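You operate a simulated robot arm through the tools that you are given. There is no shell and no other tool. Be economical: measure what you need, move in short steps, check, and stop when the job is done.

The job below is to be done with a simulated robot arm. You get a single attempt, and the scene is never put back.

TASK
Blow the dust off the green bearing block in the hood.
Fine: shut the drawer before the air goes on; shut the valve, put the block back, shut the drawer.

The check looks at the end state, three seconds after you hand in, the way a careful person would. Anything else that was tipped, shoved, dropped, spilled or broken makes it a failure.

THE ROBOT
A 6-joint arm with a two-finger parallel gripper, fixed in place. Base frame: the origin is at the foot of the arm, x ahead of it, y to its left, z up. Readings come in m, rad, newtons and seconds.
With the tool pointing down near the work surface it reaches from about 0.32 to 0.7 m from the base axis. Its first joint turns from -2.897 to 2.897 rad. Payload 4.1 kg.
Tool frame: the origin (TCP) lies between the finger pads and is the grasp point; the fingertips stand 0.023 m ahead of it; z points along the fingers, y is the line along which they close. Largest opening 0.094 m; finger width 0.038, thickness 0.01; the body of the gripper, 0.054 by 0.096 m, starts 0.039 m behind the TCP.
Orientation is that of the tool frame in the base frame, as a unit quaternion [w, x, y, z]. With the fingers straight down and closing along the base's y, the tool's x points along the base's -x, its y along +y and its z along -z.

THE INTERFACE
- The arm moves only by the tool step_arm. Its argument "deltas" is text: rows parted by semicolons, each of 7 numbers parted by spaces: the shift along the tool's x, y, z in units of 400 mm (1.0 is 400 mm), then the turn, a rotation vector about the tool's x, y, z in units of 120 degrees (1.0 is 120 degrees), then the gripper command, from -1 (shut) to 1 (fully open), values between in proportion. In form: tx ty tz rx ry rz jaw; .... A call has 1 to 10 rows; each row is the pose to reach, as a shift and turn from the pose commanded when the call began, along the tool's axes at that moment. A call with a number of a shift or a turn outside -1 to 1 is refused whole. Rows are played at 5 a second. More than 0.05 m and 0.15 rad between two rows, or a gripper value outside its range, and nothing of the call is played. Where a pose cannot be reached the arm comes as near as it can. A force on the tool above 70 N (or 10 N above the force at the start of the call, whichever is more), or a blocked arm, ends the call early, and 0.2 s more pass. Each finger travels about 0.045 m/s and halts on what it meets, pressing with about 27 N; the grip force reading is that of the motor and also rises with nothing between the fingers. The clock runs only during rows and for 0.2 s after the last one: add rows that repeat a pose to give the fingers time. The reply holds the time, the measured pose of the TCP, the force on the tool along the base axes, the opening and the grip force, in the units named above and with some noise, and new pictures: "views" is both (left out), scene, wrist or none.
- Cameras (640 x 400 px; columns grow to the right, rows downward): "scene" is fixed at [0.0486, -0.6499, 1.7005]; the picture's right is [0.76, -0.65, 0.00], its down [-0.55, -0.65, -0.53] and it looks along [0.34, 0.41, -0.85] (base axes); focal length 276 px, centre (320, 200). "wrist" rides on the gripper at [0.086, 0.016, -0.074] in the tool frame; the picture's right is [-0.18, 0.98, 0.00], its down [-0.58, -0.11, -0.81] and it looks along [-0.79, -0.15, 0.59] (tool axes); focal length 243 px, centre (320, 200). There is no depth. A picture from a camera that has moved, and an enlarged one, comes with that camera's place and axes in the base frame and with its lens.
- lift_body(by): slides the trunk up (or, below 0, down) by that many m; the arm rides with it, the base frame stays. It gives what a move gives, with no picture.
- enlarge(camera, box): a new picture of the part [left, top, right, bottom] of that camera's present view, enlarged. It takes no simulated time.
- hand_in(): hands the job in; it is judged then, once.

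Go step by step. Nothing tells you positions but the pictures and the camera data: compare them with the known pose of the tool, close in by small moves and look again before you grip or let go. The budget is 120 turns and 170 pictures, counting those below and the enlarged ones. Unless the task says otherwise, let go and move clear before handing in, and close with one line.

The tools are called after "Request:" as a command line: name --argument value ..., lists and objects as JSON in quotes. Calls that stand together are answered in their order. step_arm: Moves the arm, as the interface text tells. Its arguments: {"type":"object","properties":{"deltas":{"type":"string"},"views":{"type":"string","enum":["both","scene","wrist","none"]}},"required":["deltas"]} The other tools are called the same way: lift_body (by) slides the trunk up or down; enlarge (camera, box) takes an enlarged picture of a part of a camera's view; hand_in () hands the job in.

At the start:

```text
clock: 0.0
position: [0.263, -0.1417, 1.3285]
orientation: [0.0, -0.001, 1.0, 0.0]
wrist_force: [-0.2, 0.5, 0.6]
finger_gap: 0.094
grasp_force: 0.0
trunk travel left (down, up): [-0.5, 0.09]
```

scene: 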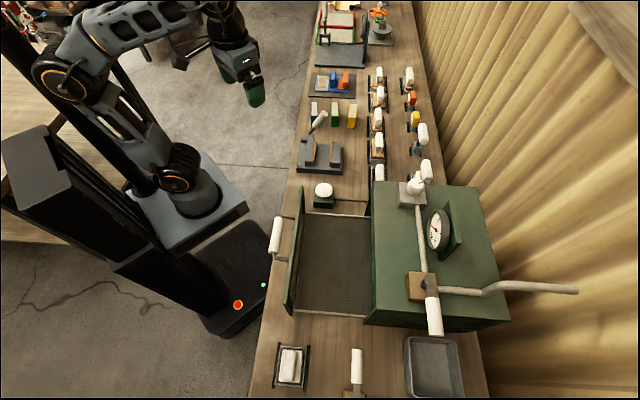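
wrist: 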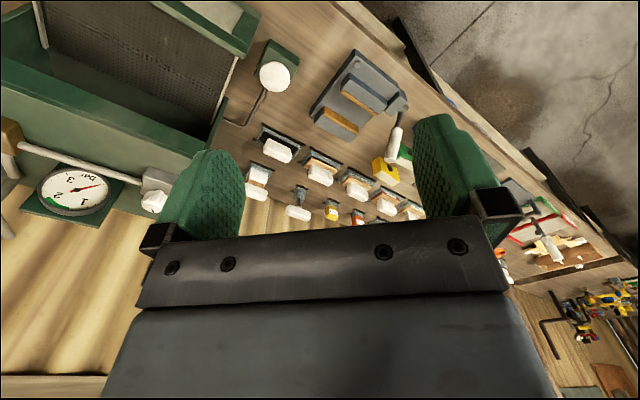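

I see a bench with a green hood with an open drawer, a gauge, pipes with a valve, and several blocks. I'll enlarge to identify them.

Request:
enlarge --camera "scene" --box '[260, 160, 520, 322]'

Request:
enlarge --camera "scene" --box '[280, 50, 460, 162]'

Request:
enlarge --camera "scene" --box '[250, 270, 460, 400]'

Request:
enlarge --camera "wrist" --box '[220, 20, 520, 207]'

```text
2.46 times, centred on (390, 241) of scene
camera zoom: at [0.0486, -0.6499, 1.7005], right [0.76, -0.65, 0.0], down [-0.55, -0.65, -0.53], along [0.34, 0.41, -0.85], focal length 678 px, centre (148, 99)
```

zoom: 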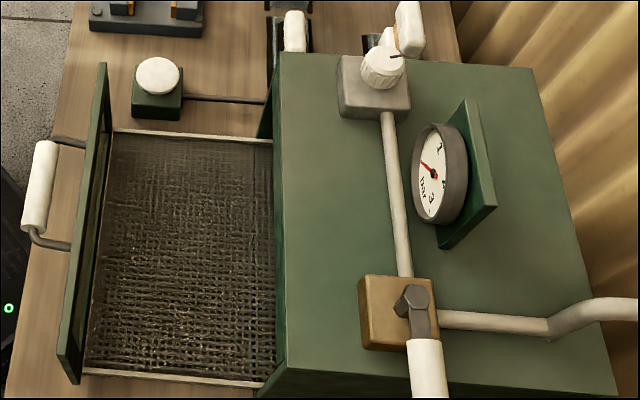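

```text
3.56 times, centred on (370, 106) of scene
camera zoom: at [0.0486, -0.6499, 1.7005], right [0.76, -0.65, 0.0], down [-0.55, -0.65, -0.53], along [0.34, 0.41, -0.85], focal length 980 px, centre (142, 534)
```

zoom: 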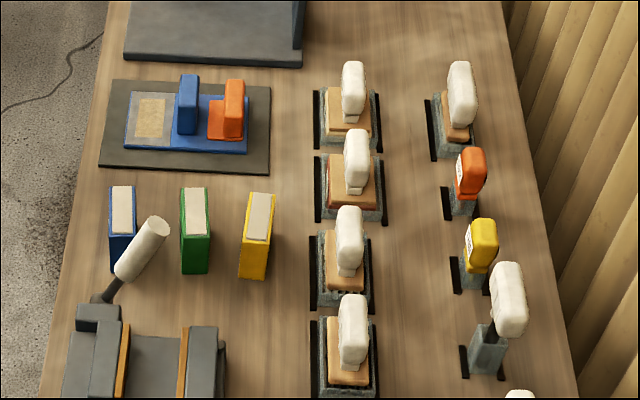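

```text
3.05 times, centred on (355, 335) of scene
camera zoom: at [0.0486, -0.6499, 1.7005], right [0.76, -0.65, 0.0], down [-0.55, -0.65, -0.53], along [0.34, 0.41, -0.85], focal length 840 px, centre (213, -211)
```

zoom: 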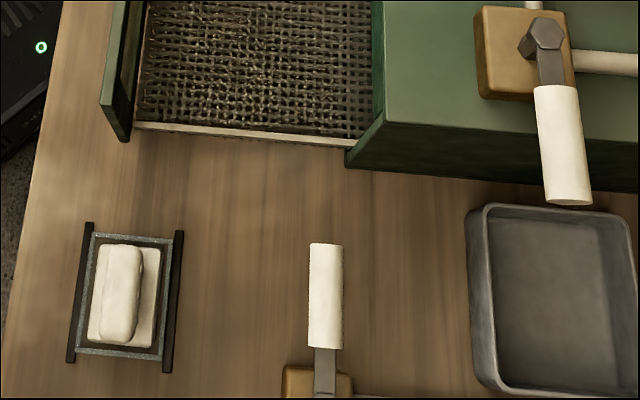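

```text
2.13 times, centred on (370, 114) of wrist
camera zoom: at [0.1748, -0.1257, 1.4025], right [0.18, 0.98, 0.0], down [0.58, -0.11, 0.81], along [0.79, -0.15, -0.59], focal length 518 px, centre (213, 384)
```

zoom: 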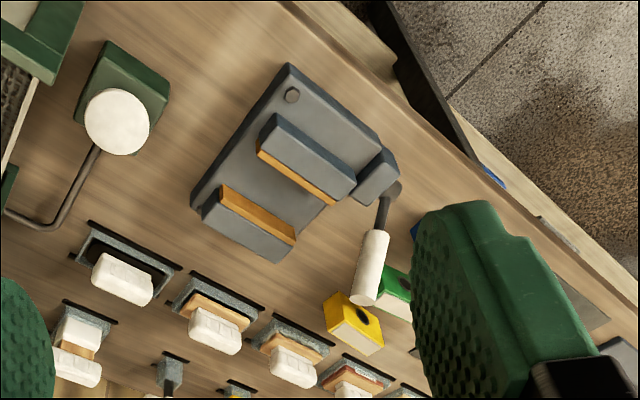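

Blue, green and yellow blocks stand by the vise; the hood has a lever valve, a regulator knob and a gauge. I'll look closer at those and at the lever at the bottom edge.

Request:
enlarge --camera "wrist" --box '[0, 130, 180, 242]'

Request:
enlarge --camera "scene" --box '[380, 170, 480, 232]'

Request:
enlarge --camera "scene" --box '[400, 265, 500, 327]'

Request:
enlarge --camera "scene" --box '[295, 60, 395, 122]'

```text
3.56 times, centred on (90, 186) of wrist
camera zoom: at [0.1748, -0.1257, 1.4025], right [0.18, 0.98, 0.0], down [0.58, -0.11, 0.81], along [0.79, -0.15, -0.59], focal length 863 px, centre (1138, 250)
```

zoom: 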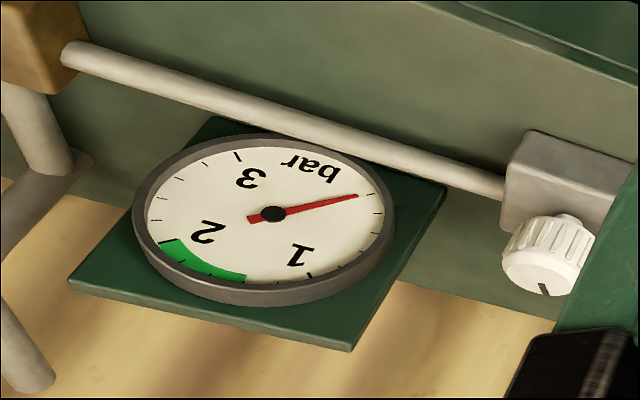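

```text
6.40 times, centred on (430, 201) of scene
camera zoom: at [0.0486, -0.6499, 1.7005], right [0.76, -0.65, 0.0], down [-0.55, -0.65, -0.53], along [0.34, 0.41, -0.85], focal length 1764 px, centre (-384, 194)
```

zoom: 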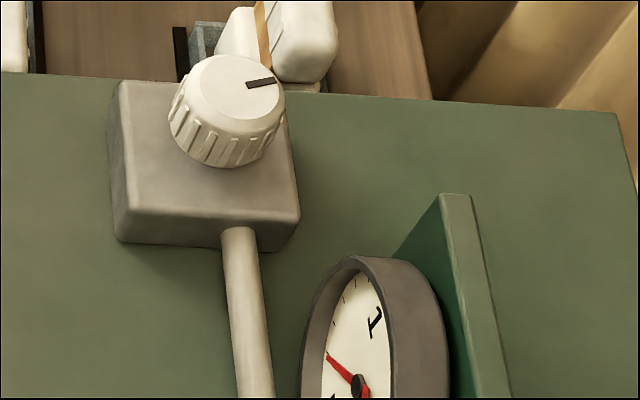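

```text
6.40 times, centred on (450, 296) of scene
camera zoom: at [0.0486, -0.6499, 1.7005], right [0.76, -0.65, 0.0], down [-0.55, -0.65, -0.53], along [0.34, 0.41, -0.85], focal length 1764 px, centre (-512, -414)
```

zoom: 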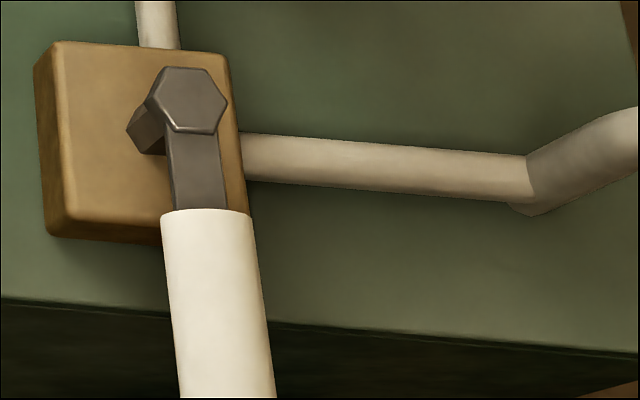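

```text
6.40 times, centred on (345, 91) of scene
camera zoom: at [0.0486, -0.6499, 1.7005], right [0.76, -0.65, 0.0], down [-0.55, -0.65, -0.53], along [0.34, 0.41, -0.85], focal length 1764 px, centre (160, 898)
```

zoom: 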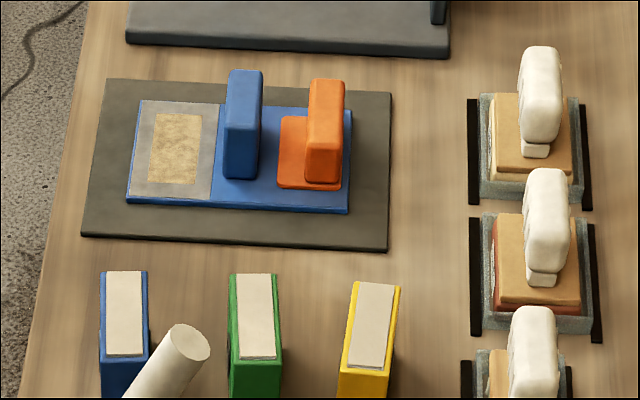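

The bench runs at about 45° to the base: its front edge goes roughly from (-0.12,-0.58) to (1.36,0.96). I'll square the tool to the bench and move in front of the hood for a wrist view.

Request:
step_arm --deltas "0.052 -0.0533 0 0 0 0.061 1;0.104 -0.1067 0 0 0 0.122 1;0.156 -0.16 0 0 0 0.183 1;0.208 -0.2133 0 0 0 0.244 1;0.26 -0.2667 0 0 0 0.305 1;0.3125 -0.32 0 0 0 0.365 1;0.3125 -0.32 0 0 0 0.365 1"

```text
clock: 1.6
position: [0.1358, -0.2693, 1.3283]
orientation: [0.0, 0.373, 0.928, 0.0]
wrist_force: [0.5, 0.1, -0.4]
finger_gap: 0.0943
grasp_force: 0.0
trunk travel left (down, up): [-0.5, 0.09]
camera wrist: at [0.0838, -0.1982, 1.4025], right [0.81, 0.58, 0.0], down [0.34, -0.48, 0.81], along [0.47, -0.66, -0.59], focal length 243 px, centre (320, 200)
```

scene: 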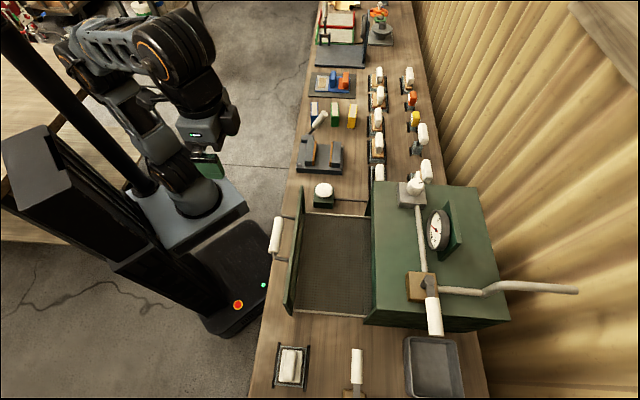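
wrist: 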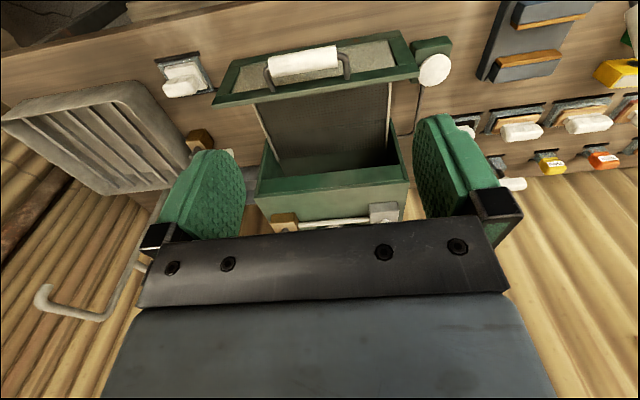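

Now I see the hood from the front (picture upside down). Enlarging the details.

Request:
enlarge --camera "wrist" --box '[200, 20, 460, 182]'

Request:
enlarge --camera "wrist" --box '[0, 20, 240, 170]'

Request:
enlarge --camera "wrist" --box '[230, 150, 430, 275]'

Request:
enlarge --camera "wrist" --box '[440, 0, 640, 125]'

```text
2.46 times, centred on (330, 101) of wrist
camera zoom: at [0.0838, -0.1982, 1.4025], right [0.81, 0.58, 0.0], down [0.34, -0.48, 0.81], along [0.47, -0.66, -0.59], focal length 597 px, centre (295, 444)
```

zoom: 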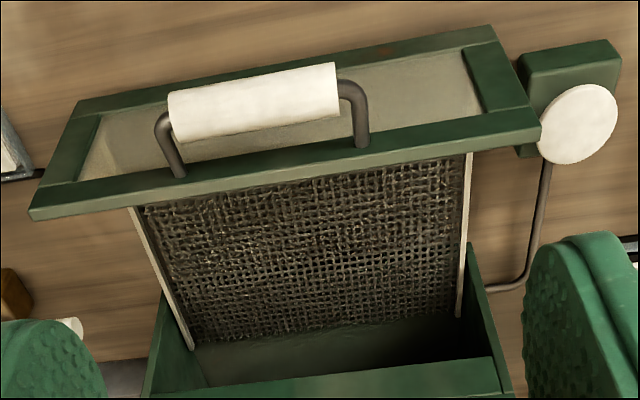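

```text
2.67 times, centred on (120, 95) of wrist
camera zoom: at [0.0838, -0.1982, 1.4025], right [0.81, 0.58, 0.0], down [0.34, -0.48, 0.81], along [0.47, -0.66, -0.59], focal length 647 px, centre (853, 480)
```

zoom: 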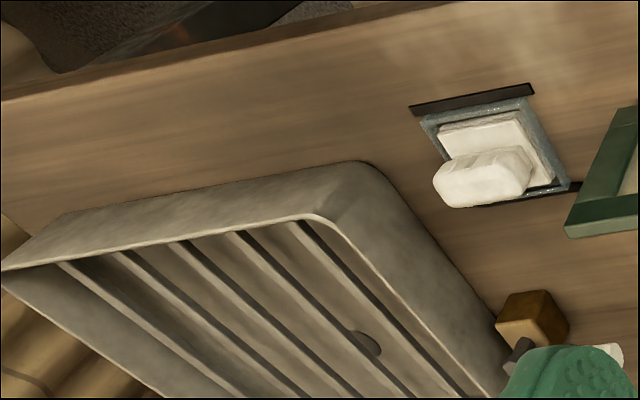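

```text
3.20 times, centred on (330, 212) of wrist
camera zoom: at [0.0838, -0.1982, 1.4025], right [0.81, 0.58, 0.0], down [0.34, -0.48, 0.81], along [0.47, -0.66, -0.59], focal length 776 px, centre (288, 160)
```

zoom: 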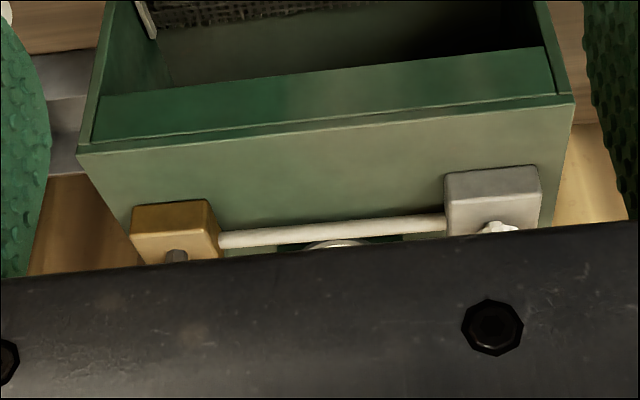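

```text
3.20 times, centred on (540, 62) of wrist
camera zoom: at [0.0838, -0.1982, 1.4025], right [0.81, 0.58, 0.0], down [0.34, -0.48, 0.81], along [0.47, -0.66, -0.59], focal length 776 px, centre (-384, 640)
```

zoom: 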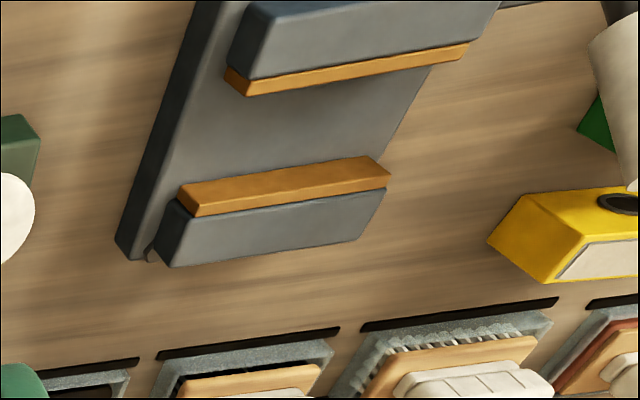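

The grey tray on the left is a sink with its own tap, so the hood lever is the air valve. Next I'll go look at the blocks.

Request:
step_arm --deltas "-0.016 0.12 0.03 0 0 0 1;-0.032 0.24 0.06 0 0 0 1;-0.048 0.36 0.09 0 0 0 1;-0.064 0.48 0.12 0 0 0 1;-0.08 0.6 0.15 0 0 0 1;-0.096 0.72 0.18 0 0 0 1;-0.112 0.84 0.21 0 0 0 1;-0.128 0.96 0.24 0 0 0 1" --views "none"

Request:
step_arm --deltas "0 0.11 0.01 0 0 0 1;0 0.22 0.02 0 0 0 1;0 0.32 0.03 0 0 0 1;0 0.32 0.03 0 0 0 1" --views "wrist"

```text
clock: 3.4
position: [0.4403, -0.0253, 1.2326]
orientation: [0.001, 0.374, 0.927, -0.001]
wrist_force: [0.0, -1.3, 0.9]
finger_gap: 0.0941
grasp_force: 0.1
trunk travel left (down, up): [-0.5, 0.09]
```

```text
clock: 4.4
position: [0.5283, 0.0648, 1.2215]
orientation: [0.0, 0.373, 0.928, 0.0]
wrist_force: [0.9, 0.4, 0.6]
finger_gap: 0.094
grasp_force: 0.0
trunk travel left (down, up): [-0.5, 0.09]
camera wrist: at [0.4768, 0.1351, 1.2947], right [0.81, 0.58, 0.0], down [0.34, -0.48, 0.81], along [0.47, -0.66, -0.59], focal length 243 px, centre (320, 200)
```

wrist: 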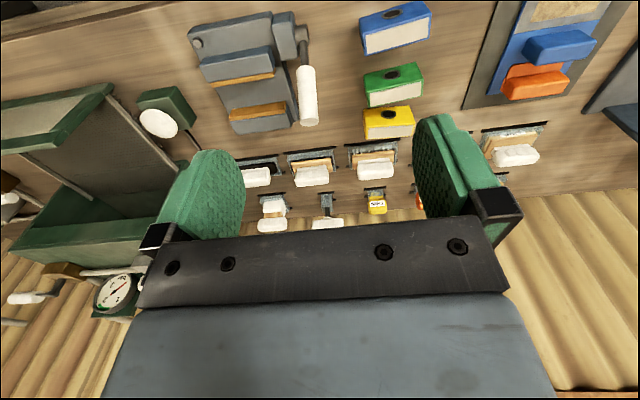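

Request:
enlarge --camera "wrist" --box '[280, 0, 440, 100]'

Request:
enlarge --camera "wrist" --box '[330, 50, 430, 150]'

Request:
enlarge --camera "wrist" --box '[0, 60, 240, 330]'

```text
4.00 times, centred on (360, 50) of wrist
camera zoom: at [0.4768, 0.1351, 1.2947], right [0.81, 0.58, 0.0], down [0.34, -0.48, 0.81], along [0.47, -0.66, -0.59], focal length 970 px, centre (160, 800)
```

zoom: 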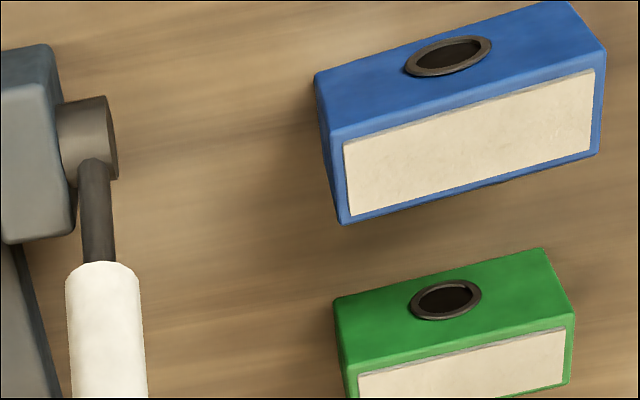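

```text
4.00 times, centred on (380, 100) of wrist
camera zoom: at [0.4768, 0.1351, 1.2947], right [0.81, 0.58, 0.0], down [0.34, -0.48, 0.81], along [0.47, -0.66, -0.59], focal length 970 px, centre (80, 600)
```

zoom: 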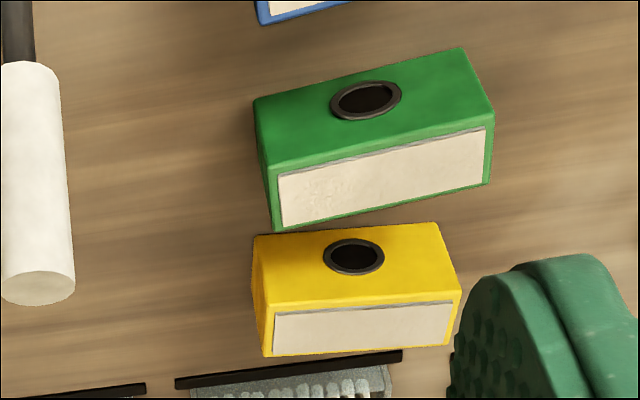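

```text
1.48 times, centred on (120, 195) of wrist
camera zoom: at [0.4768, 0.1351, 1.2947], right [0.81, 0.58, 0.0], down [0.34, -0.48, 0.81], along [0.47, -0.66, -0.59], focal length 359 px, centre (616, 207)
```

zoom: 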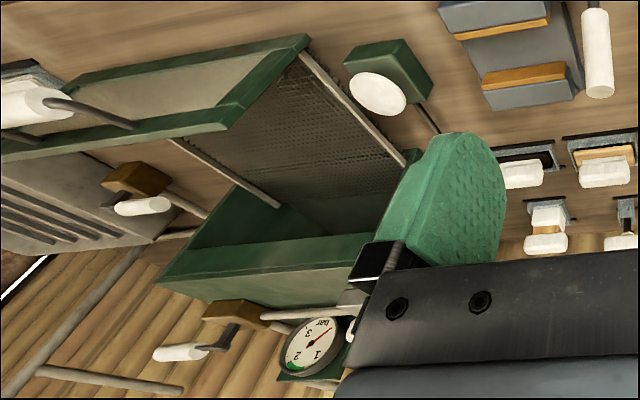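

The green block is about 0.086 × 0.028 × 0.059 m, centred near (0.704, 0.029), with its long axis at about 49° and dust on top. I'll turn the tool to close across its thickness and hover over it.

Request:
step_arm --deltas "-0.0378 0.0238 0.0304 0 0 -0.07 0.2;-0.0756 0.0476 0.0608 0 0 -0.14 0.2;-0.1134 0.0714 0.0912 0 0 -0.21 0.2;-0.1512 0.0952 0.1216 0 0 -0.28 0.2;-0.189 0.119 0.152 0 0 -0.35 0.2;-0.2268 0.1428 0.1824 0 0 -0.42 0.2;-0.2646 0.1666 0.2128 0 0 -0.49 0.2;-0.3024 0.1904 0.2432 0 0 -0.56 0.2;-0.3402 0.2142 0.2736 0 0 -0.63 0.2;-0.378 0.238 0.304 0 0 -0.7 0.2" --views "none"

Request:
step_arm --deltas "0 0 0 0 0 -0.05 0.2;0 0 0 0 0 -0.073 0.2;0 0 0 0 0 -0.073 0.2"

```text
clock: 6.6
position: [0.6806, 0.0261, 1.0925]
orientation: [0.0, -0.342, 0.94, 0.0]
wrist_force: [-0.3, -0.3, 0.4]
finger_gap: 0.0561
grasp_force: 0.0
out of reach, approached as far as the arm can: row 9, 10
trunk travel left (down, up): [-0.5, 0.09]
```

```text
clock: 7.4
position: [0.6811, 0.0273, 1.0926]
orientation: [0.0, -0.415, 0.91, 0.0]
wrist_force: [0.1, 0.0, -1.1]
finger_gap: 0.0564
grasp_force: 0.0
trunk travel left (down, up): [-0.5, 0.09]
camera wrist: at [0.611, -0.028, 1.1672], right [-0.62, 0.78, 0.0], down [0.46, 0.37, 0.81], along [0.63, 0.5, -0.59], focal length 243 px, centre (320, 200)
```

scene: 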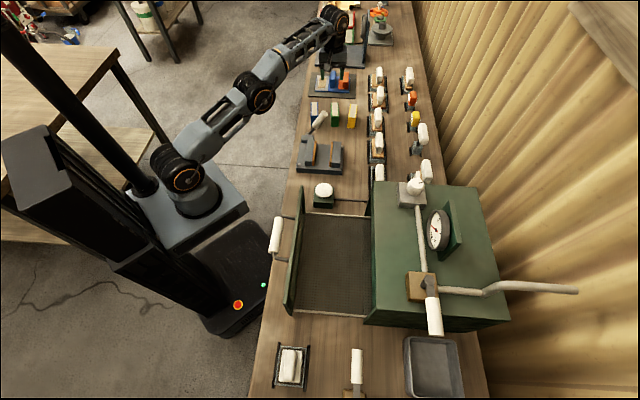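
wrist: 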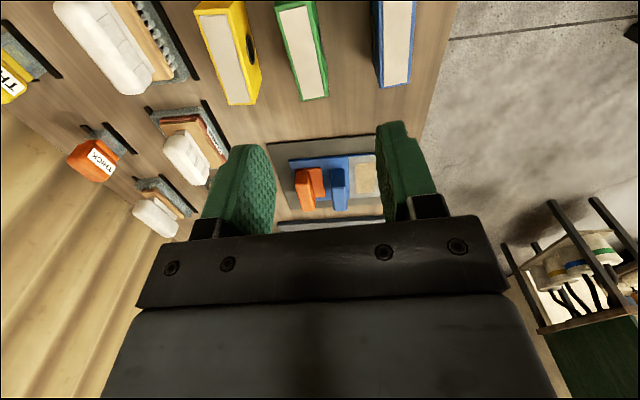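

The arm is at its outer reach at this height. I'll enlarge to refine the block's place, and descend a little to see how the reach changes.

Request:
enlarge --camera "wrist" --box '[180, 0, 440, 162]'

Request:
step_arm --deltas "0 0 0.08 0 0 0 0.2;0 0 0.16 0 0 0 0.2;0 0 0.25 0 0 0 0.2;0 0 0.25 0 0 0 0.2" --views "wrist"

```text
2.46 times, centred on (310, 81) of wrist
camera zoom: at [0.611, -0.028, 1.1672], right [-0.62, 0.78, 0.0], down [0.46, 0.37, 0.81], along [0.63, 0.5, -0.59], focal length 597 px, centre (345, 493)
```

zoom: 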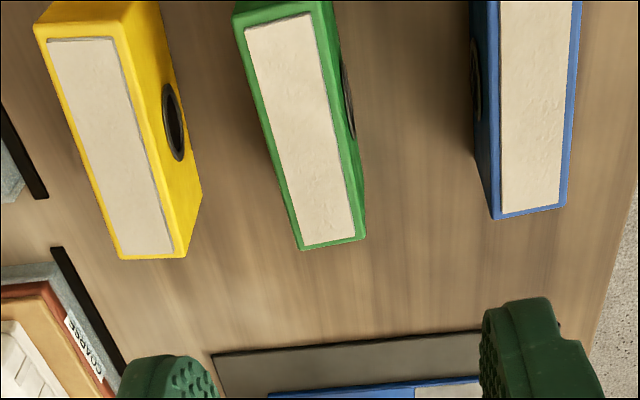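

```text
clock: 8.4
position: [0.6805, 0.0273, 0.9942]
orientation: [0.0, -0.414, 0.91, 0.001]
wrist_force: [0.4, 0.4, 0.0]
finger_gap: 0.0565
grasp_force: 0.0
trunk travel left (down, up): [-0.5, 0.09]
camera wrist: at [0.6114, -0.0284, 1.0681], right [-0.62, 0.78, 0.0], down [0.46, 0.37, 0.81], along [0.63, 0.5, -0.59], focal length 243 px, centre (320, 200)
```

wrist: 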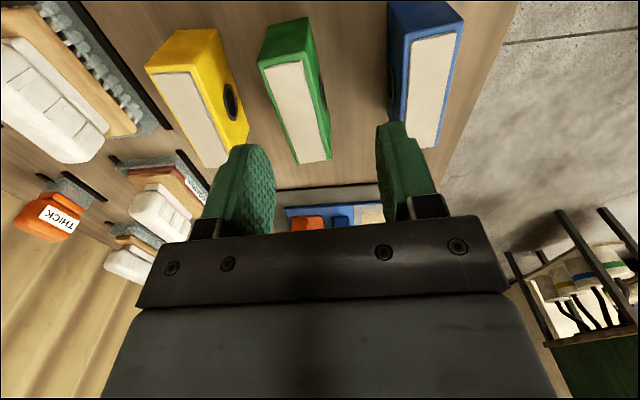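

The block's axis matches the tool yaw; its centre is near (0.703, 0.028). I test whether the extra 2 cm of reach is available here.

Request:
step_arm --deltas "-0.018 -0.02 0 0 0 0 0.2;-0.037 -0.0425 0 0 0 0 0.2;-0.037 -0.0425 0 0 0 0 0.2" --views "none"

```text
clock: 9.2
position: [0.7026, 0.0279, 0.9941]
orientation: [0.0, -0.413, 0.911, 0.0]
wrist_force: [0.9, 0.0, -0.3]
finger_gap: 0.0562
grasp_force: 0.0
trunk travel left (down, up): [-0.5, 0.09]
```

That works at this height. I check alignment before going down.

Request:
step_arm --deltas "0 0 0.05 0 0 0 0.2;0 0 0.1 0 0 0 0.2;0 0 0.1 0 0 0 0.2"

```text
clock: 10.0
position: [0.7013, 0.0296, 0.9531]
orientation: [0.0, -0.414, 0.91, 0.0]
wrist_force: [-0.6, 0.7, -0.8]
finger_gap: 0.0564
grasp_force: 0.0
trunk travel left (down, up): [-0.5, 0.09]
camera wrist: at [0.6323, -0.0262, 1.0265], right [-0.62, 0.78, 0.0], down [0.46, 0.37, 0.81], along [0.63, 0.5, -0.59], focal length 243 px, centre (320, 200)
```

scene: 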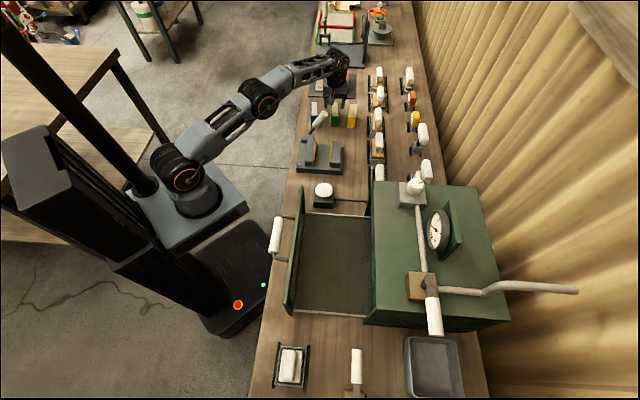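
wrist: 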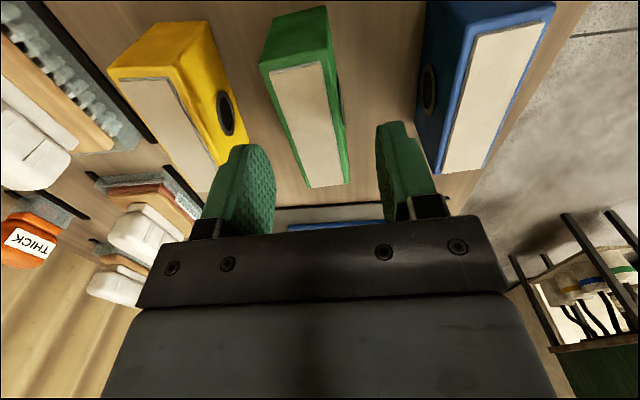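

The fingers straddle the green block. Going down to grasp height.

Request:
step_arm --deltas "0 0 0.05 0 0 0 0.2;0 0 0.1 0 0 0 0.2;0 0 0.143 0 0 0 0.2;0 0 0.143 0 0 0 0.2" --views "wrist"

```text
clock: 11.0
position: [0.7033, 0.0282, 0.8954]
orientation: [0.0, -0.414, 0.91, 0.0]
wrist_force: [0.4, 0.7, -0.2]
finger_gap: 0.0563
grasp_force: 0.1
trunk travel left (down, up): [-0.5, 0.09]
camera wrist: at [0.6336, -0.027, 0.9701], right [-0.62, 0.78, 0.0], down [0.46, 0.37, 0.81], along [0.63, 0.5, -0.59], focal length 243 px, centre (320, 200)
```

wrist: 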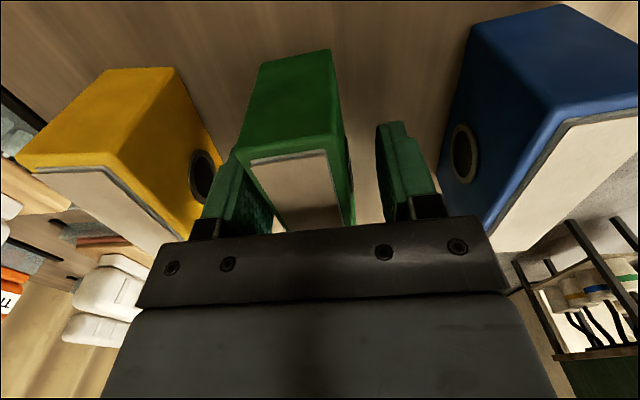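

Nearly centred; I shift 2 mm and close.

Request:
step_arm --deltas "0 -0.005 0 0 0 0 0.2;0 -0.005 0 0 0 0 -0.4;0 -0.005 0 0 0 0 -1;0 -0.005 0 0 0 0 -1;0 -0.005 0 0 0 0 -1;0 -0.005 0 0 0 0 -1" --views "wrist"

```text
clock: 12.4
position: [0.7058, 0.0266, 0.8968]
orientation: [0.0, -0.414, 0.91, 0.0]
wrist_force: [-0.4, 0.1, -0.8]
finger_gap: 0.0317
grasp_force: 27.2
trunk travel left (down, up): [-0.5, 0.09]
camera wrist: at [0.6349, -0.0286, 0.9701], right [-0.62, 0.78, 0.0], down [0.46, 0.37, 0.81], along [0.63, 0.5, -0.59], focal length 243 px, centre (320, 200)
```

wrist: 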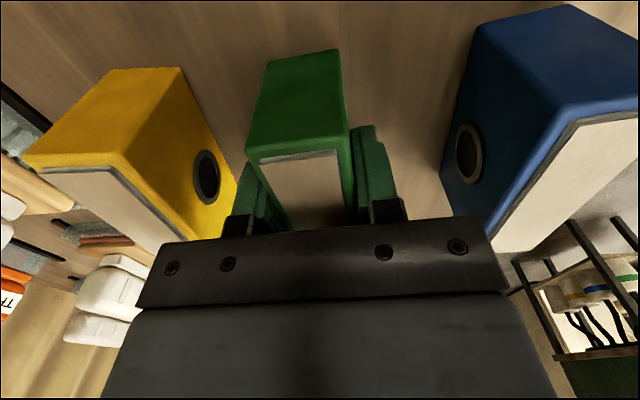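

Gripped (0.032 m). Lifting straight up, then inward and higher.

Request:
step_arm --deltas "0 0 -0.08 0 0 0 -1;0 0 -0.16 0 0 0 -1;0 0 -0.24 0 0 0 -1;0.04 0.047 -0.3 0 0 0 -1;0.08 0.094 -0.37 0 0 0 -1;0.12 0.141 -0.44 0 0 0 -1;0.164 0.188 -0.51 0 0 0 -1;0.21 0.235 -0.58 0 0 0 -1;0.25 0.282 -0.62 0 0 0 -1;0.25 0.282 -0.62 0 0 0 -1"

```text
clock: 14.6
position: [0.554, 0.0254, 1.144]
orientation: [0.0, -0.414, 0.91, 0.0]
wrist_force: [-1.4, -0.4, 0.1]
finger_gap: 0.0
grasp_force: 27.2
trunk travel left (down, up): [-0.5, 0.09]
camera wrist: at [0.4841, -0.0307, 1.2175], right [-0.62, 0.78, 0.0], down [0.46, 0.37, 0.81], along [0.63, 0.5, -0.59], focal length 243 px, centre (320, 200)
```

scene: 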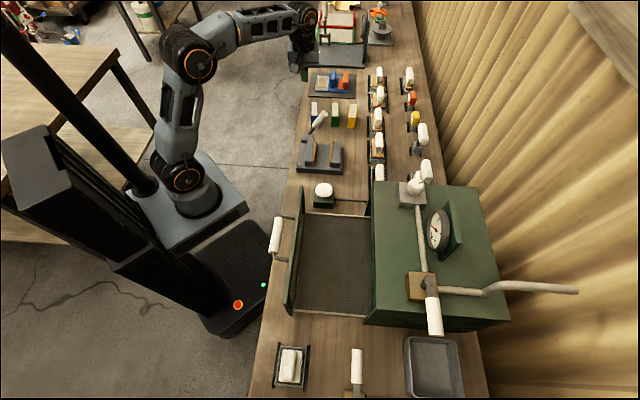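
wrist: 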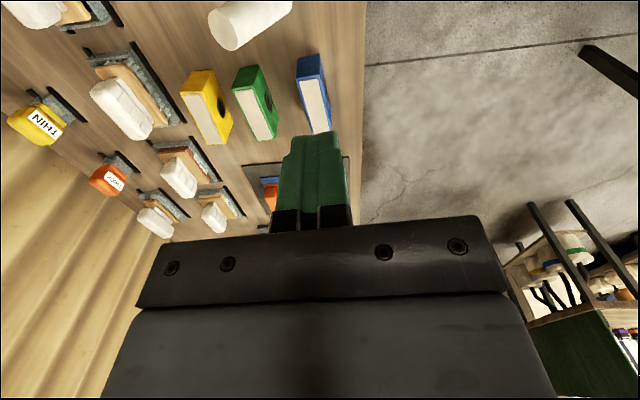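

The block slipped out. Let me see where and how it stands.

Request:
enlarge --camera "wrist" --box '[160, 0, 380, 137]'

Request:
enlarge --camera "scene" --box '[295, 80, 375, 130]'

```text
2.91 times, centred on (270, 68) of wrist
camera zoom: at [0.4841, -0.0307, 1.2175], right [-0.62, 0.78, 0.0], down [0.46, 0.37, 0.81], along [0.63, 0.5, -0.59], focal length 706 px, centre (466, 582)
```

zoom: 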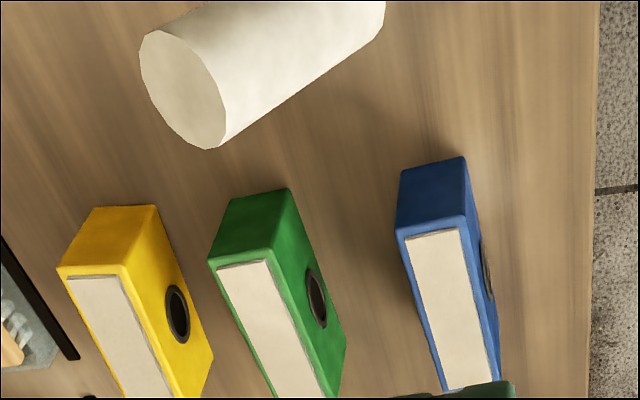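

```text
8.00 times, centred on (335, 105) of scene
camera zoom: at [0.0486, -0.6499, 1.7005], right [0.76, -0.65, 0.0], down [-0.55, -0.65, -0.53], along [0.34, 0.41, -0.85], focal length 2205 px, centre (200, 960)
```

zoom: 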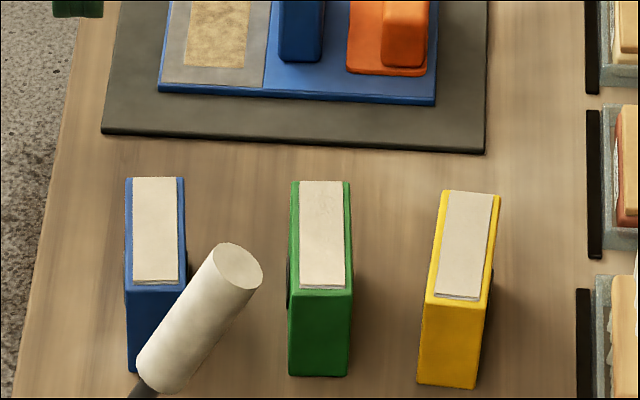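

The block still stands in place, upright. I'll return above it and regrip, a little deeper, then lift slowly.

Request:
step_arm --deltas "-0.04 -0.047 0.06 0 0 0 0.2;-0.08 -0.094 0.12 0 0 0 0.2;-0.12 -0.141 0.18 0 0 0 0.2;-0.164 -0.188 0.25 0 0 0 0.2;-0.21 -0.235 0.31 0 0 0 0.2;-0.23 -0.26 0.36 0 0 0 0.2;-0.2505 -0.2816 0.41 0 0 0 0.2;-0.2505 -0.2816 0.47 0 0 0 0.2;-0.2505 -0.2816 0.47 0 0 0 0.2" --views "wrist"

```text
clock: 16.6
position: [0.7046, 0.0268, 0.9556]
orientation: [0.0, -0.414, 0.91, 0.0]
wrist_force: [0.2, 0.1, -0.3]
finger_gap: 0.0565
grasp_force: 0.0
trunk travel left (down, up): [-0.5, 0.09]
camera wrist: at [0.6352, -0.0293, 1.0292], right [-0.62, 0.78, 0.0], down [0.46, 0.37, 0.81], along [0.63, 0.5, -0.59], focal length 243 px, centre (320, 200)
```

wrist: 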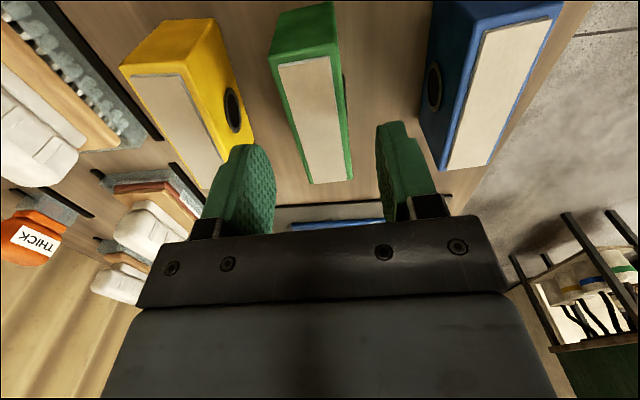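

Request:
step_arm --deltas "0 0 0.06 0 0 0 0.2;0 0 0.12 0 0 0 0.2;0 0 0.168 0 0 0 0.2;0 0 0.168 0 0 0 0.2;0 0 0.168 0 0 0 -0.4;0 0 0.168 0 0 0 -1;0 0 0.168 0 0 0 -1;0 0 0.168 0 0 0 -1;0 0 0.168 0 0 0 -1;0 0 0.168 0 0 0 -1" --views "none"

Request:
step_arm --deltas "0 0 -0.005 0 0 0 -1;0 0 -0.01 0 0 0 -1;0 0 -0.015 0 0 0 -1;0 0 -0.02 0 0 0 -1" --views "wrist"

```text
clock: 18.8
position: [0.7066, 0.0266, 0.8884]
orientation: [0.001, -0.414, 0.91, 0.0]
wrist_force: [0.1, 0.4, -0.2]
finger_gap: 0.0319
grasp_force: 26.9
trunk travel left (down, up): [-0.5, 0.09]
```

```text
clock: 19.8
position: [0.7057, 0.0265, 0.8965]
orientation: [0.0, -0.414, 0.91, 0.0]
wrist_force: [-0.4, 0.6, -3.5]
finger_gap: 0.032
grasp_force: 27.4
trunk travel left (down, up): [-0.5, 0.09]
camera wrist: at [0.6361, -0.0286, 0.97], right [-0.62, 0.78, 0.0], down [0.46, 0.37, 0.81], along [0.63, 0.5, -0.59], focal length 243 px, centre (320, 200)
```

wrist: 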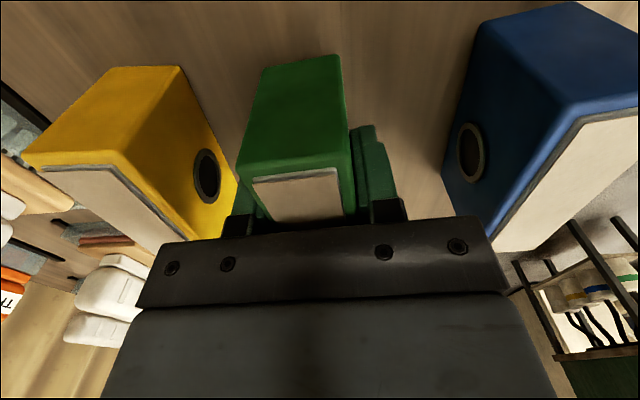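

It's coming up now (≈3.5 N). Continuing slowly.

Request:
step_arm --deltas "0 0 -0.015 0 0 0 -1;0 0 -0.03 0 0 0 -1;0 0 -0.045 0 0 0 -1;0 0 -0.06 0 0 0 -1;0 0 -0.08 0 0 0 -1;0 0 -0.1 0 0 0 -1;0 0 -0.12 0 0 0 -1;0 0 -0.14 0 0 0 -1;0 0 -0.16 0 0 0 -1;0 0 -0.18 0 0 0 -1" --views "wrist"

```text
clock: 22.0
position: [0.7055, 0.0279, 0.9685]
orientation: [0.0, -0.414, 0.91, 0.0]
wrist_force: [0.5, 0.1, -3.9]
finger_gap: 0.0316
grasp_force: 27.0
trunk travel left (down, up): [-0.5, 0.09]
camera wrist: at [0.6349, -0.0288, 1.0426], right [-0.62, 0.78, 0.0], down [0.46, 0.37, 0.81], along [0.63, 0.5, -0.59], focal length 243 px, centre (320, 200)
```

wrist: 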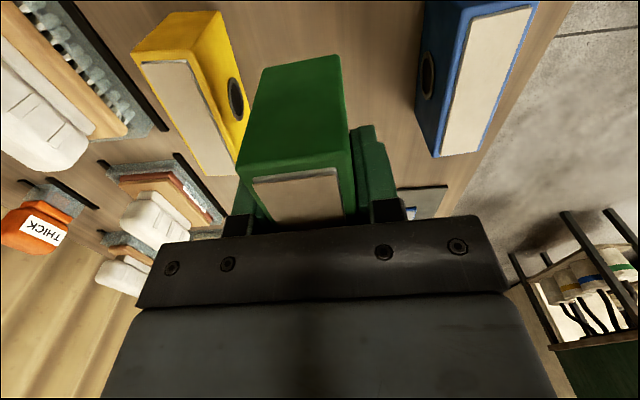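

Held firmly. Moving inward and up gently.

Request:
step_arm --deltas "0.025 0.028 -0.03 0 0 0 -1;0.05 0.056 -0.06 0 0 0 -1;0.075 0.085 -0.09 0 0 0 -1;0.1 0.113 -0.12 0 0 0 -1;0.125 0.141 -0.15 0 0 0 -1;0.148 0.169 -0.18 0 0 0 -1;0.172 0.197 -0.21 0 0 0 -1;0.197 0.226 -0.24 0 0 0 -1;0.222 0.254 -0.27 0 0 0 -1;0.246 0.282 -0.3 0 0 0 -1" --views "none"

```text
clock: 24.2
position: [0.5571, 0.0257, 1.0893]
orientation: [0.001, -0.414, 0.91, 0.0]
wrist_force: [0.6, -0.2, -3.2]
finger_gap: 0.032
grasp_force: 27.3
trunk travel left (down, up): [-0.5, 0.09]
```

Hood front is at about 0.60 m forward of the base along the bench normal, its top at z≈1.075; the tray rails are at z≈0.897, the drawer front top ≈1.04. I carry the block over the tray at z≈1.17.

Request:
step_arm --deltas "0.07 -0.01 -0.03 0 0 0 -1;0.14 -0.02 -0.06 0 0 0 -1;0.21 -0.03 -0.09 0 0 0 -1;0.28 -0.04 -0.12 0 0 0 -1;0.35 -0.05 -0.14 0 0 0 -1;0.42 -0.06 -0.16 0 0 0 -1;0.49 -0.07 -0.18 0 0 0 -1;0.56 -0.08 -0.2 0 0 0 -1;0.63 -0.09 -0.2 0 0 0 -1;0.6976 -0.0994 -0.2 0 0 0 -1" --views "none"

Request:
step_arm --deltas "0.07 -0.01 0 0 0 0 -1;0.14 -0.02 0 0 0 0 -1;0.21 -0.03 0 0 0 0 -1;0.28 -0.04 0 0 0 0 -1;0.35 -0.05 0 0 0 0 -1;0.42 -0.06 0 0 0 0 -1;0.49 -0.07 0 0 0 0 -1;0.56 -0.08 0 0 0 0 -1;0.63 -0.09 0 0 0 0 -1;0.6976 -0.0994 0 0 0 0 -1"

```text
clock: 26.4
position: [0.4032, -0.2125, 1.1685]
orientation: [0.0, -0.414, 0.91, 0.0]
wrist_force: [0.0, 0.0, -5.6]
finger_gap: 0.0322
grasp_force: 26.9
trunk travel left (down, up): [-0.5, 0.09]
```

```text
clock: 28.6
position: [0.2484, -0.4449, 1.1674]
orientation: [0.0, -0.414, 0.91, 0.001]
wrist_force: [0.4, -0.3, -4.7]
finger_gap: 0.0319
grasp_force: 26.7
trunk travel left (down, up): [-0.5, 0.09]
camera wrist: at [0.1791, -0.5014, 1.2415], right [-0.62, 0.78, 0.0], down [0.46, 0.37, 0.81], along [0.63, 0.5, -0.59], focal length 243 px, centre (320, 200)
```

scene: 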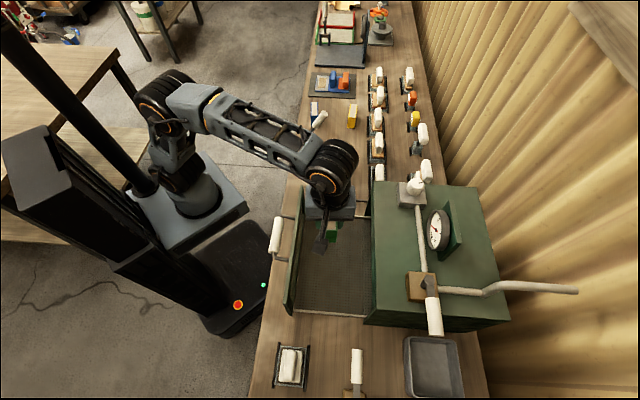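
wrist: 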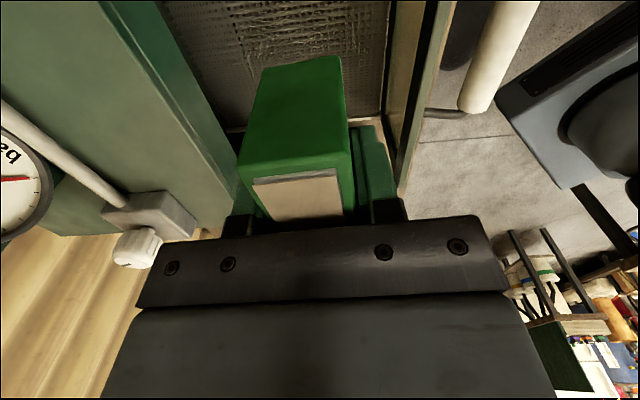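

Block is over the tray with clearance to both sides. Lowering in stages.

Request:
step_arm --deltas "0 0 0.06 0 0 0 -1;0 0 0.12 0 0 0 -1;0 0 0.18 0 0 0 -1;0 0 0.24 0 0 0 -1;0 0 0.3 0 0 0 -1;0 0 0.36 0 0 0 -1;0 0 0.42 0 0 0 -1"

```text
clock: 30.2
position: [0.2478, -0.4455, 1.0003]
orientation: [0.0, -0.414, 0.91, 0.0]
wrist_force: [0.2, 0.0, -4.0]
finger_gap: 0.032
grasp_force: 27.4
trunk travel left (down, up): [-0.5, 0.09]
camera wrist: at [0.1778, -0.5015, 1.0743], right [-0.62, 0.78, 0.0], down [0.46, 0.37, 0.81], along [0.63, 0.5, -0.59], focal length 243 px, centre (320, 200)
```

scene: 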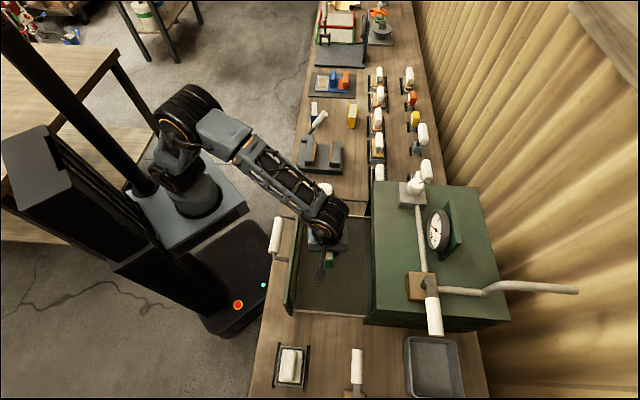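
wrist: 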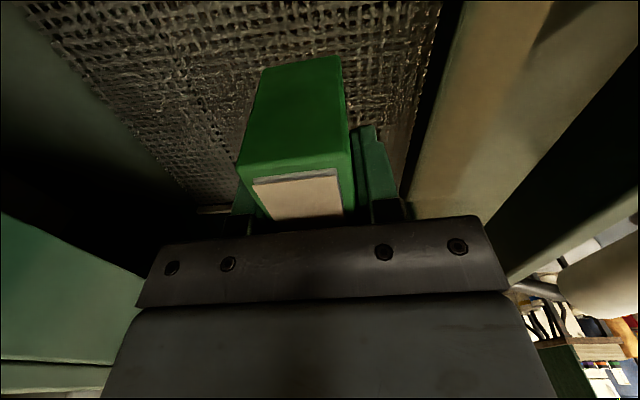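

Request:
step_arm --deltas "0 0 0.06 0 0 0 -1;0 0 0.12 0 0 0 -1;0 0 0.17 0 0 0 -1;0 0 0.19 0 0 0 -1;0 0 0.2 0 0 0 -1;0 0 0.2 0 0 0 -1"

```text
clock: 31.6
position: [0.2489, -0.4466, 0.9196]
orientation: [0.0, -0.414, 0.91, 0.001]
wrist_force: [-0.2, -0.3, -4.7]
finger_gap: 0.0319
grasp_force: 26.9
trunk travel left (down, up): [-0.5, 0.09]
camera wrist: at [0.1793, -0.5022, 0.9944], right [-0.62, 0.78, 0.0], down [0.46, 0.37, 0.81], along [0.63, 0.5, -0.59], focal length 243 px, centre (320, 200)
```

scene: 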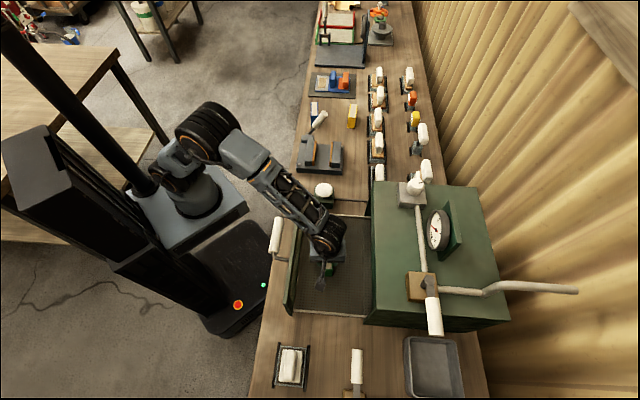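
wrist: 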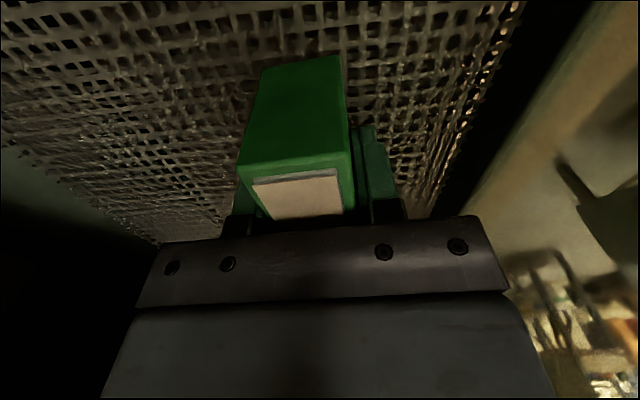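

Request:
step_arm --deltas "0 0 0.006 0 0 0 -1;0 0 0.012 0 0 0 -1;0 0 0.018 0 0 0 -1;0 0 0.024 0 0 0 -1" --views "none"

```text
clock: 32.6
position: [0.2501, -0.446, 0.9129]
orientation: [0.0, -0.414, 0.91, -0.002]
wrist_force: [1.8, -1.0, 17.3]
finger_gap: 0.0315
grasp_force: 27.3
trunk travel left (down, up): [-0.5, 0.09]
```

Contact with the tray. Backing off slightly, then releasing.

Request:
step_arm --deltas "0 0 -0.006 0 0 0 -1;0 0 -0.006 0 0 0 -0.2;0 0 -0.006 0 0 0 0.3;0 0 -0.006 0 0 0 0.3;0 0 -0.006 0 0 0 0.3"

```text
clock: 33.8
position: [0.2496, -0.4463, 0.9135]
orientation: [0.001, -0.414, 0.91, 0.0]
wrist_force: [-0.6, -0.4, 0.3]
finger_gap: 0.0609
grasp_force: 0.1
trunk travel left (down, up): [-0.5, 0.09]
camera wrist: at [0.1793, -0.5016, 0.987], right [-0.62, 0.78, 0.0], down [0.46, 0.37, 0.81], along [0.63, 0.5, -0.59], focal length 243 px, centre (320, 200)
```

scene: 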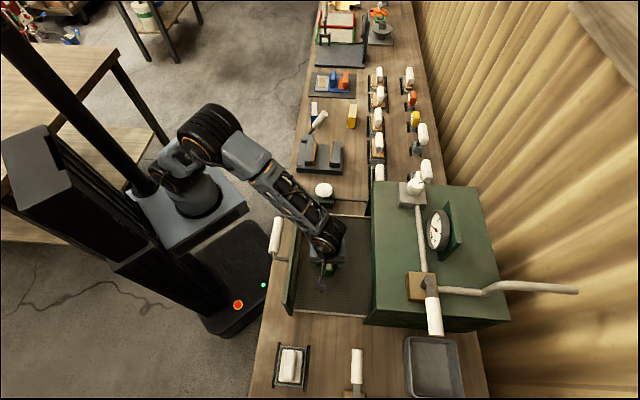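
wrist: 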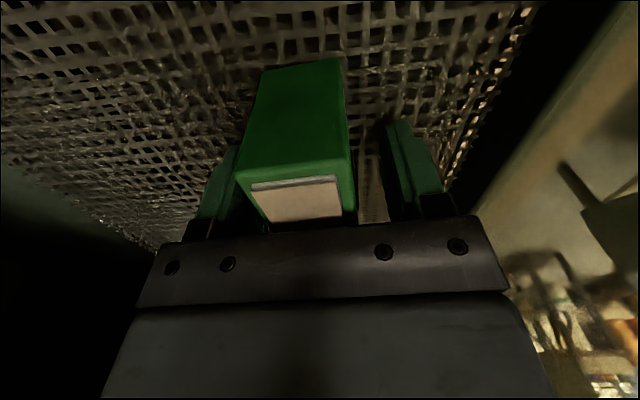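

Released. Retracting up, then over to the drawer handle (estimated near (0.156, -0.338, 1.04)).

Request:
step_arm --deltas "0 0 -0.1 0 0 0 0.3;0 0 -0.2 0 0 0 0.3;0 0 -0.32 0 0 0 0.3;0 0 -0.44 0 0 0 0.3;0 0 -0.56 0 0 0 0.3;0 0 -0.64 0 0 0 0.3;-0.012 0.09 -0.66 0 0 0.007 0.3;-0.025 0.18 -0.66 0 0 0.014 0.3;-0.038 0.27 -0.66 0 0 0.021 0.3;-0.05 0.354 -0.66 0 0 0.028 0.3"

```text
clock: 36.0
position: [0.1562, -0.3375, 1.1757]
orientation: [-0.001, -0.387, 0.922, 0.0]
wrist_force: [-0.2, 0.4, 0.2]
finger_gap: 0.0611
grasp_force: 0.1
trunk travel left (down, up): [-0.5, 0.09]
camera wrist: at [0.0831, -0.3883, 1.2506], right [-0.57, 0.82, 0.0], down [0.48, 0.34, 0.81], along [0.66, 0.46, -0.59], focal length 243 px, centre (320, 200)
```

scene: 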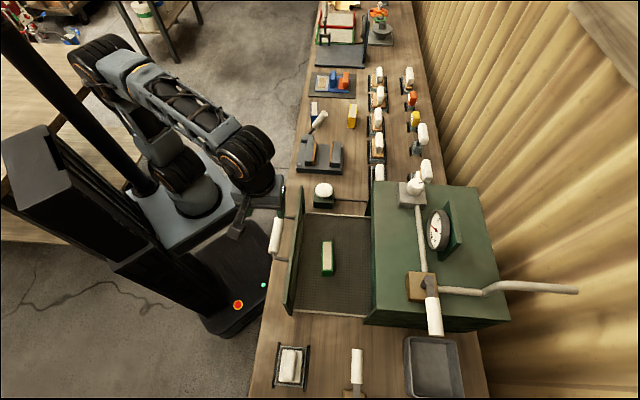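
wrist: 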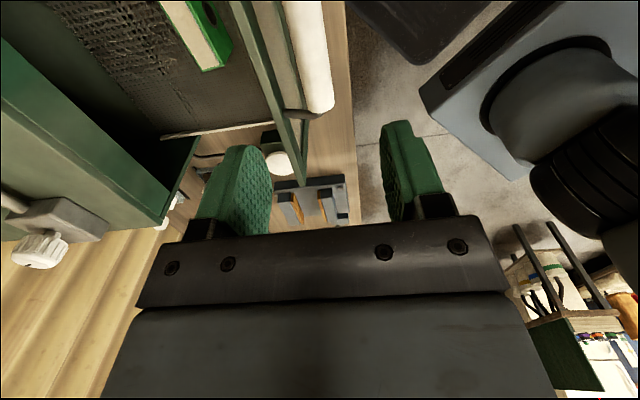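

The block stands well in the tray. I centre over the handle bar and come closer.

Request:
step_arm --deltas "0.025 -0.015 0.05 0 0 0 0.06;0.025 -0.015 0.1 0 0 0 0.06;0.025 -0.015 0.17 0 0 0 0.06;0.025 -0.015 0.17 0 0 0 0.06" --views "wrist"

```text
clock: 37.0
position: [0.1532, -0.3488, 1.1111]
orientation: [0.0, -0.388, 0.922, 0.0]
wrist_force: [0.3, -0.2, 0.3]
finger_gap: 0.0498
grasp_force: 0.2
trunk travel left (down, up): [-0.5, 0.09]
camera wrist: at [0.0802, -0.3998, 1.1839], right [-0.57, 0.82, 0.0], down [0.48, 0.34, 0.81], along [0.66, 0.46, -0.59], focal length 243 px, centre (320, 200)
```

wrist: 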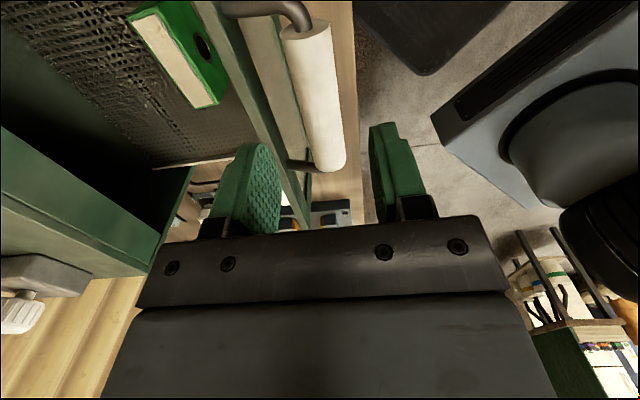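

Request:
step_arm --deltas "0 0.004 0.05 0 0 0 0.06;0 0.004 0.1 0 0 0 0.06;0 0.004 0.14 0 0 0 0.06;0 0.004 0.14 0 0 0 0.06"

```text
clock: 38.0
position: [0.1518, -0.3476, 1.0546]
orientation: [0.0, -0.388, 0.922, 0.0]
wrist_force: [0.0, -0.5, 0.3]
finger_gap: 0.0497
grasp_force: 0.1
trunk travel left (down, up): [-0.5, 0.09]
camera wrist: at [0.079, -0.3996, 1.1278], right [-0.57, 0.82, 0.0], down [0.48, 0.34, 0.81], along [0.66, 0.46, -0.59], focal length 243 px, centre (320, 200)
```

scene: 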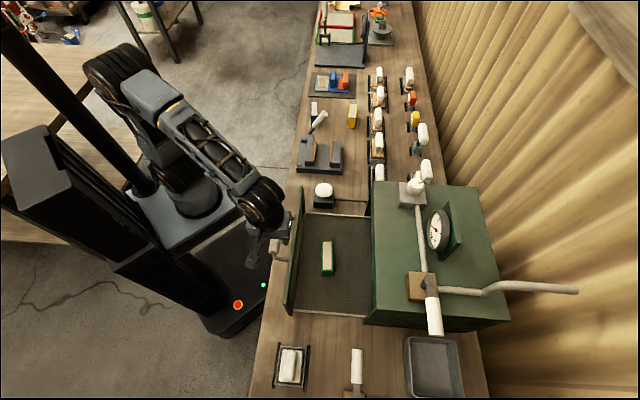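
wrist: 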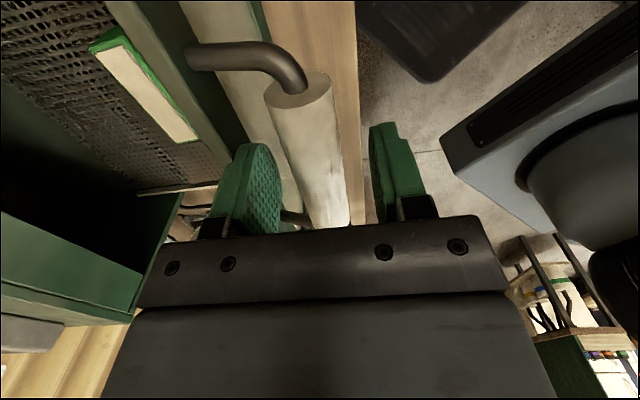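

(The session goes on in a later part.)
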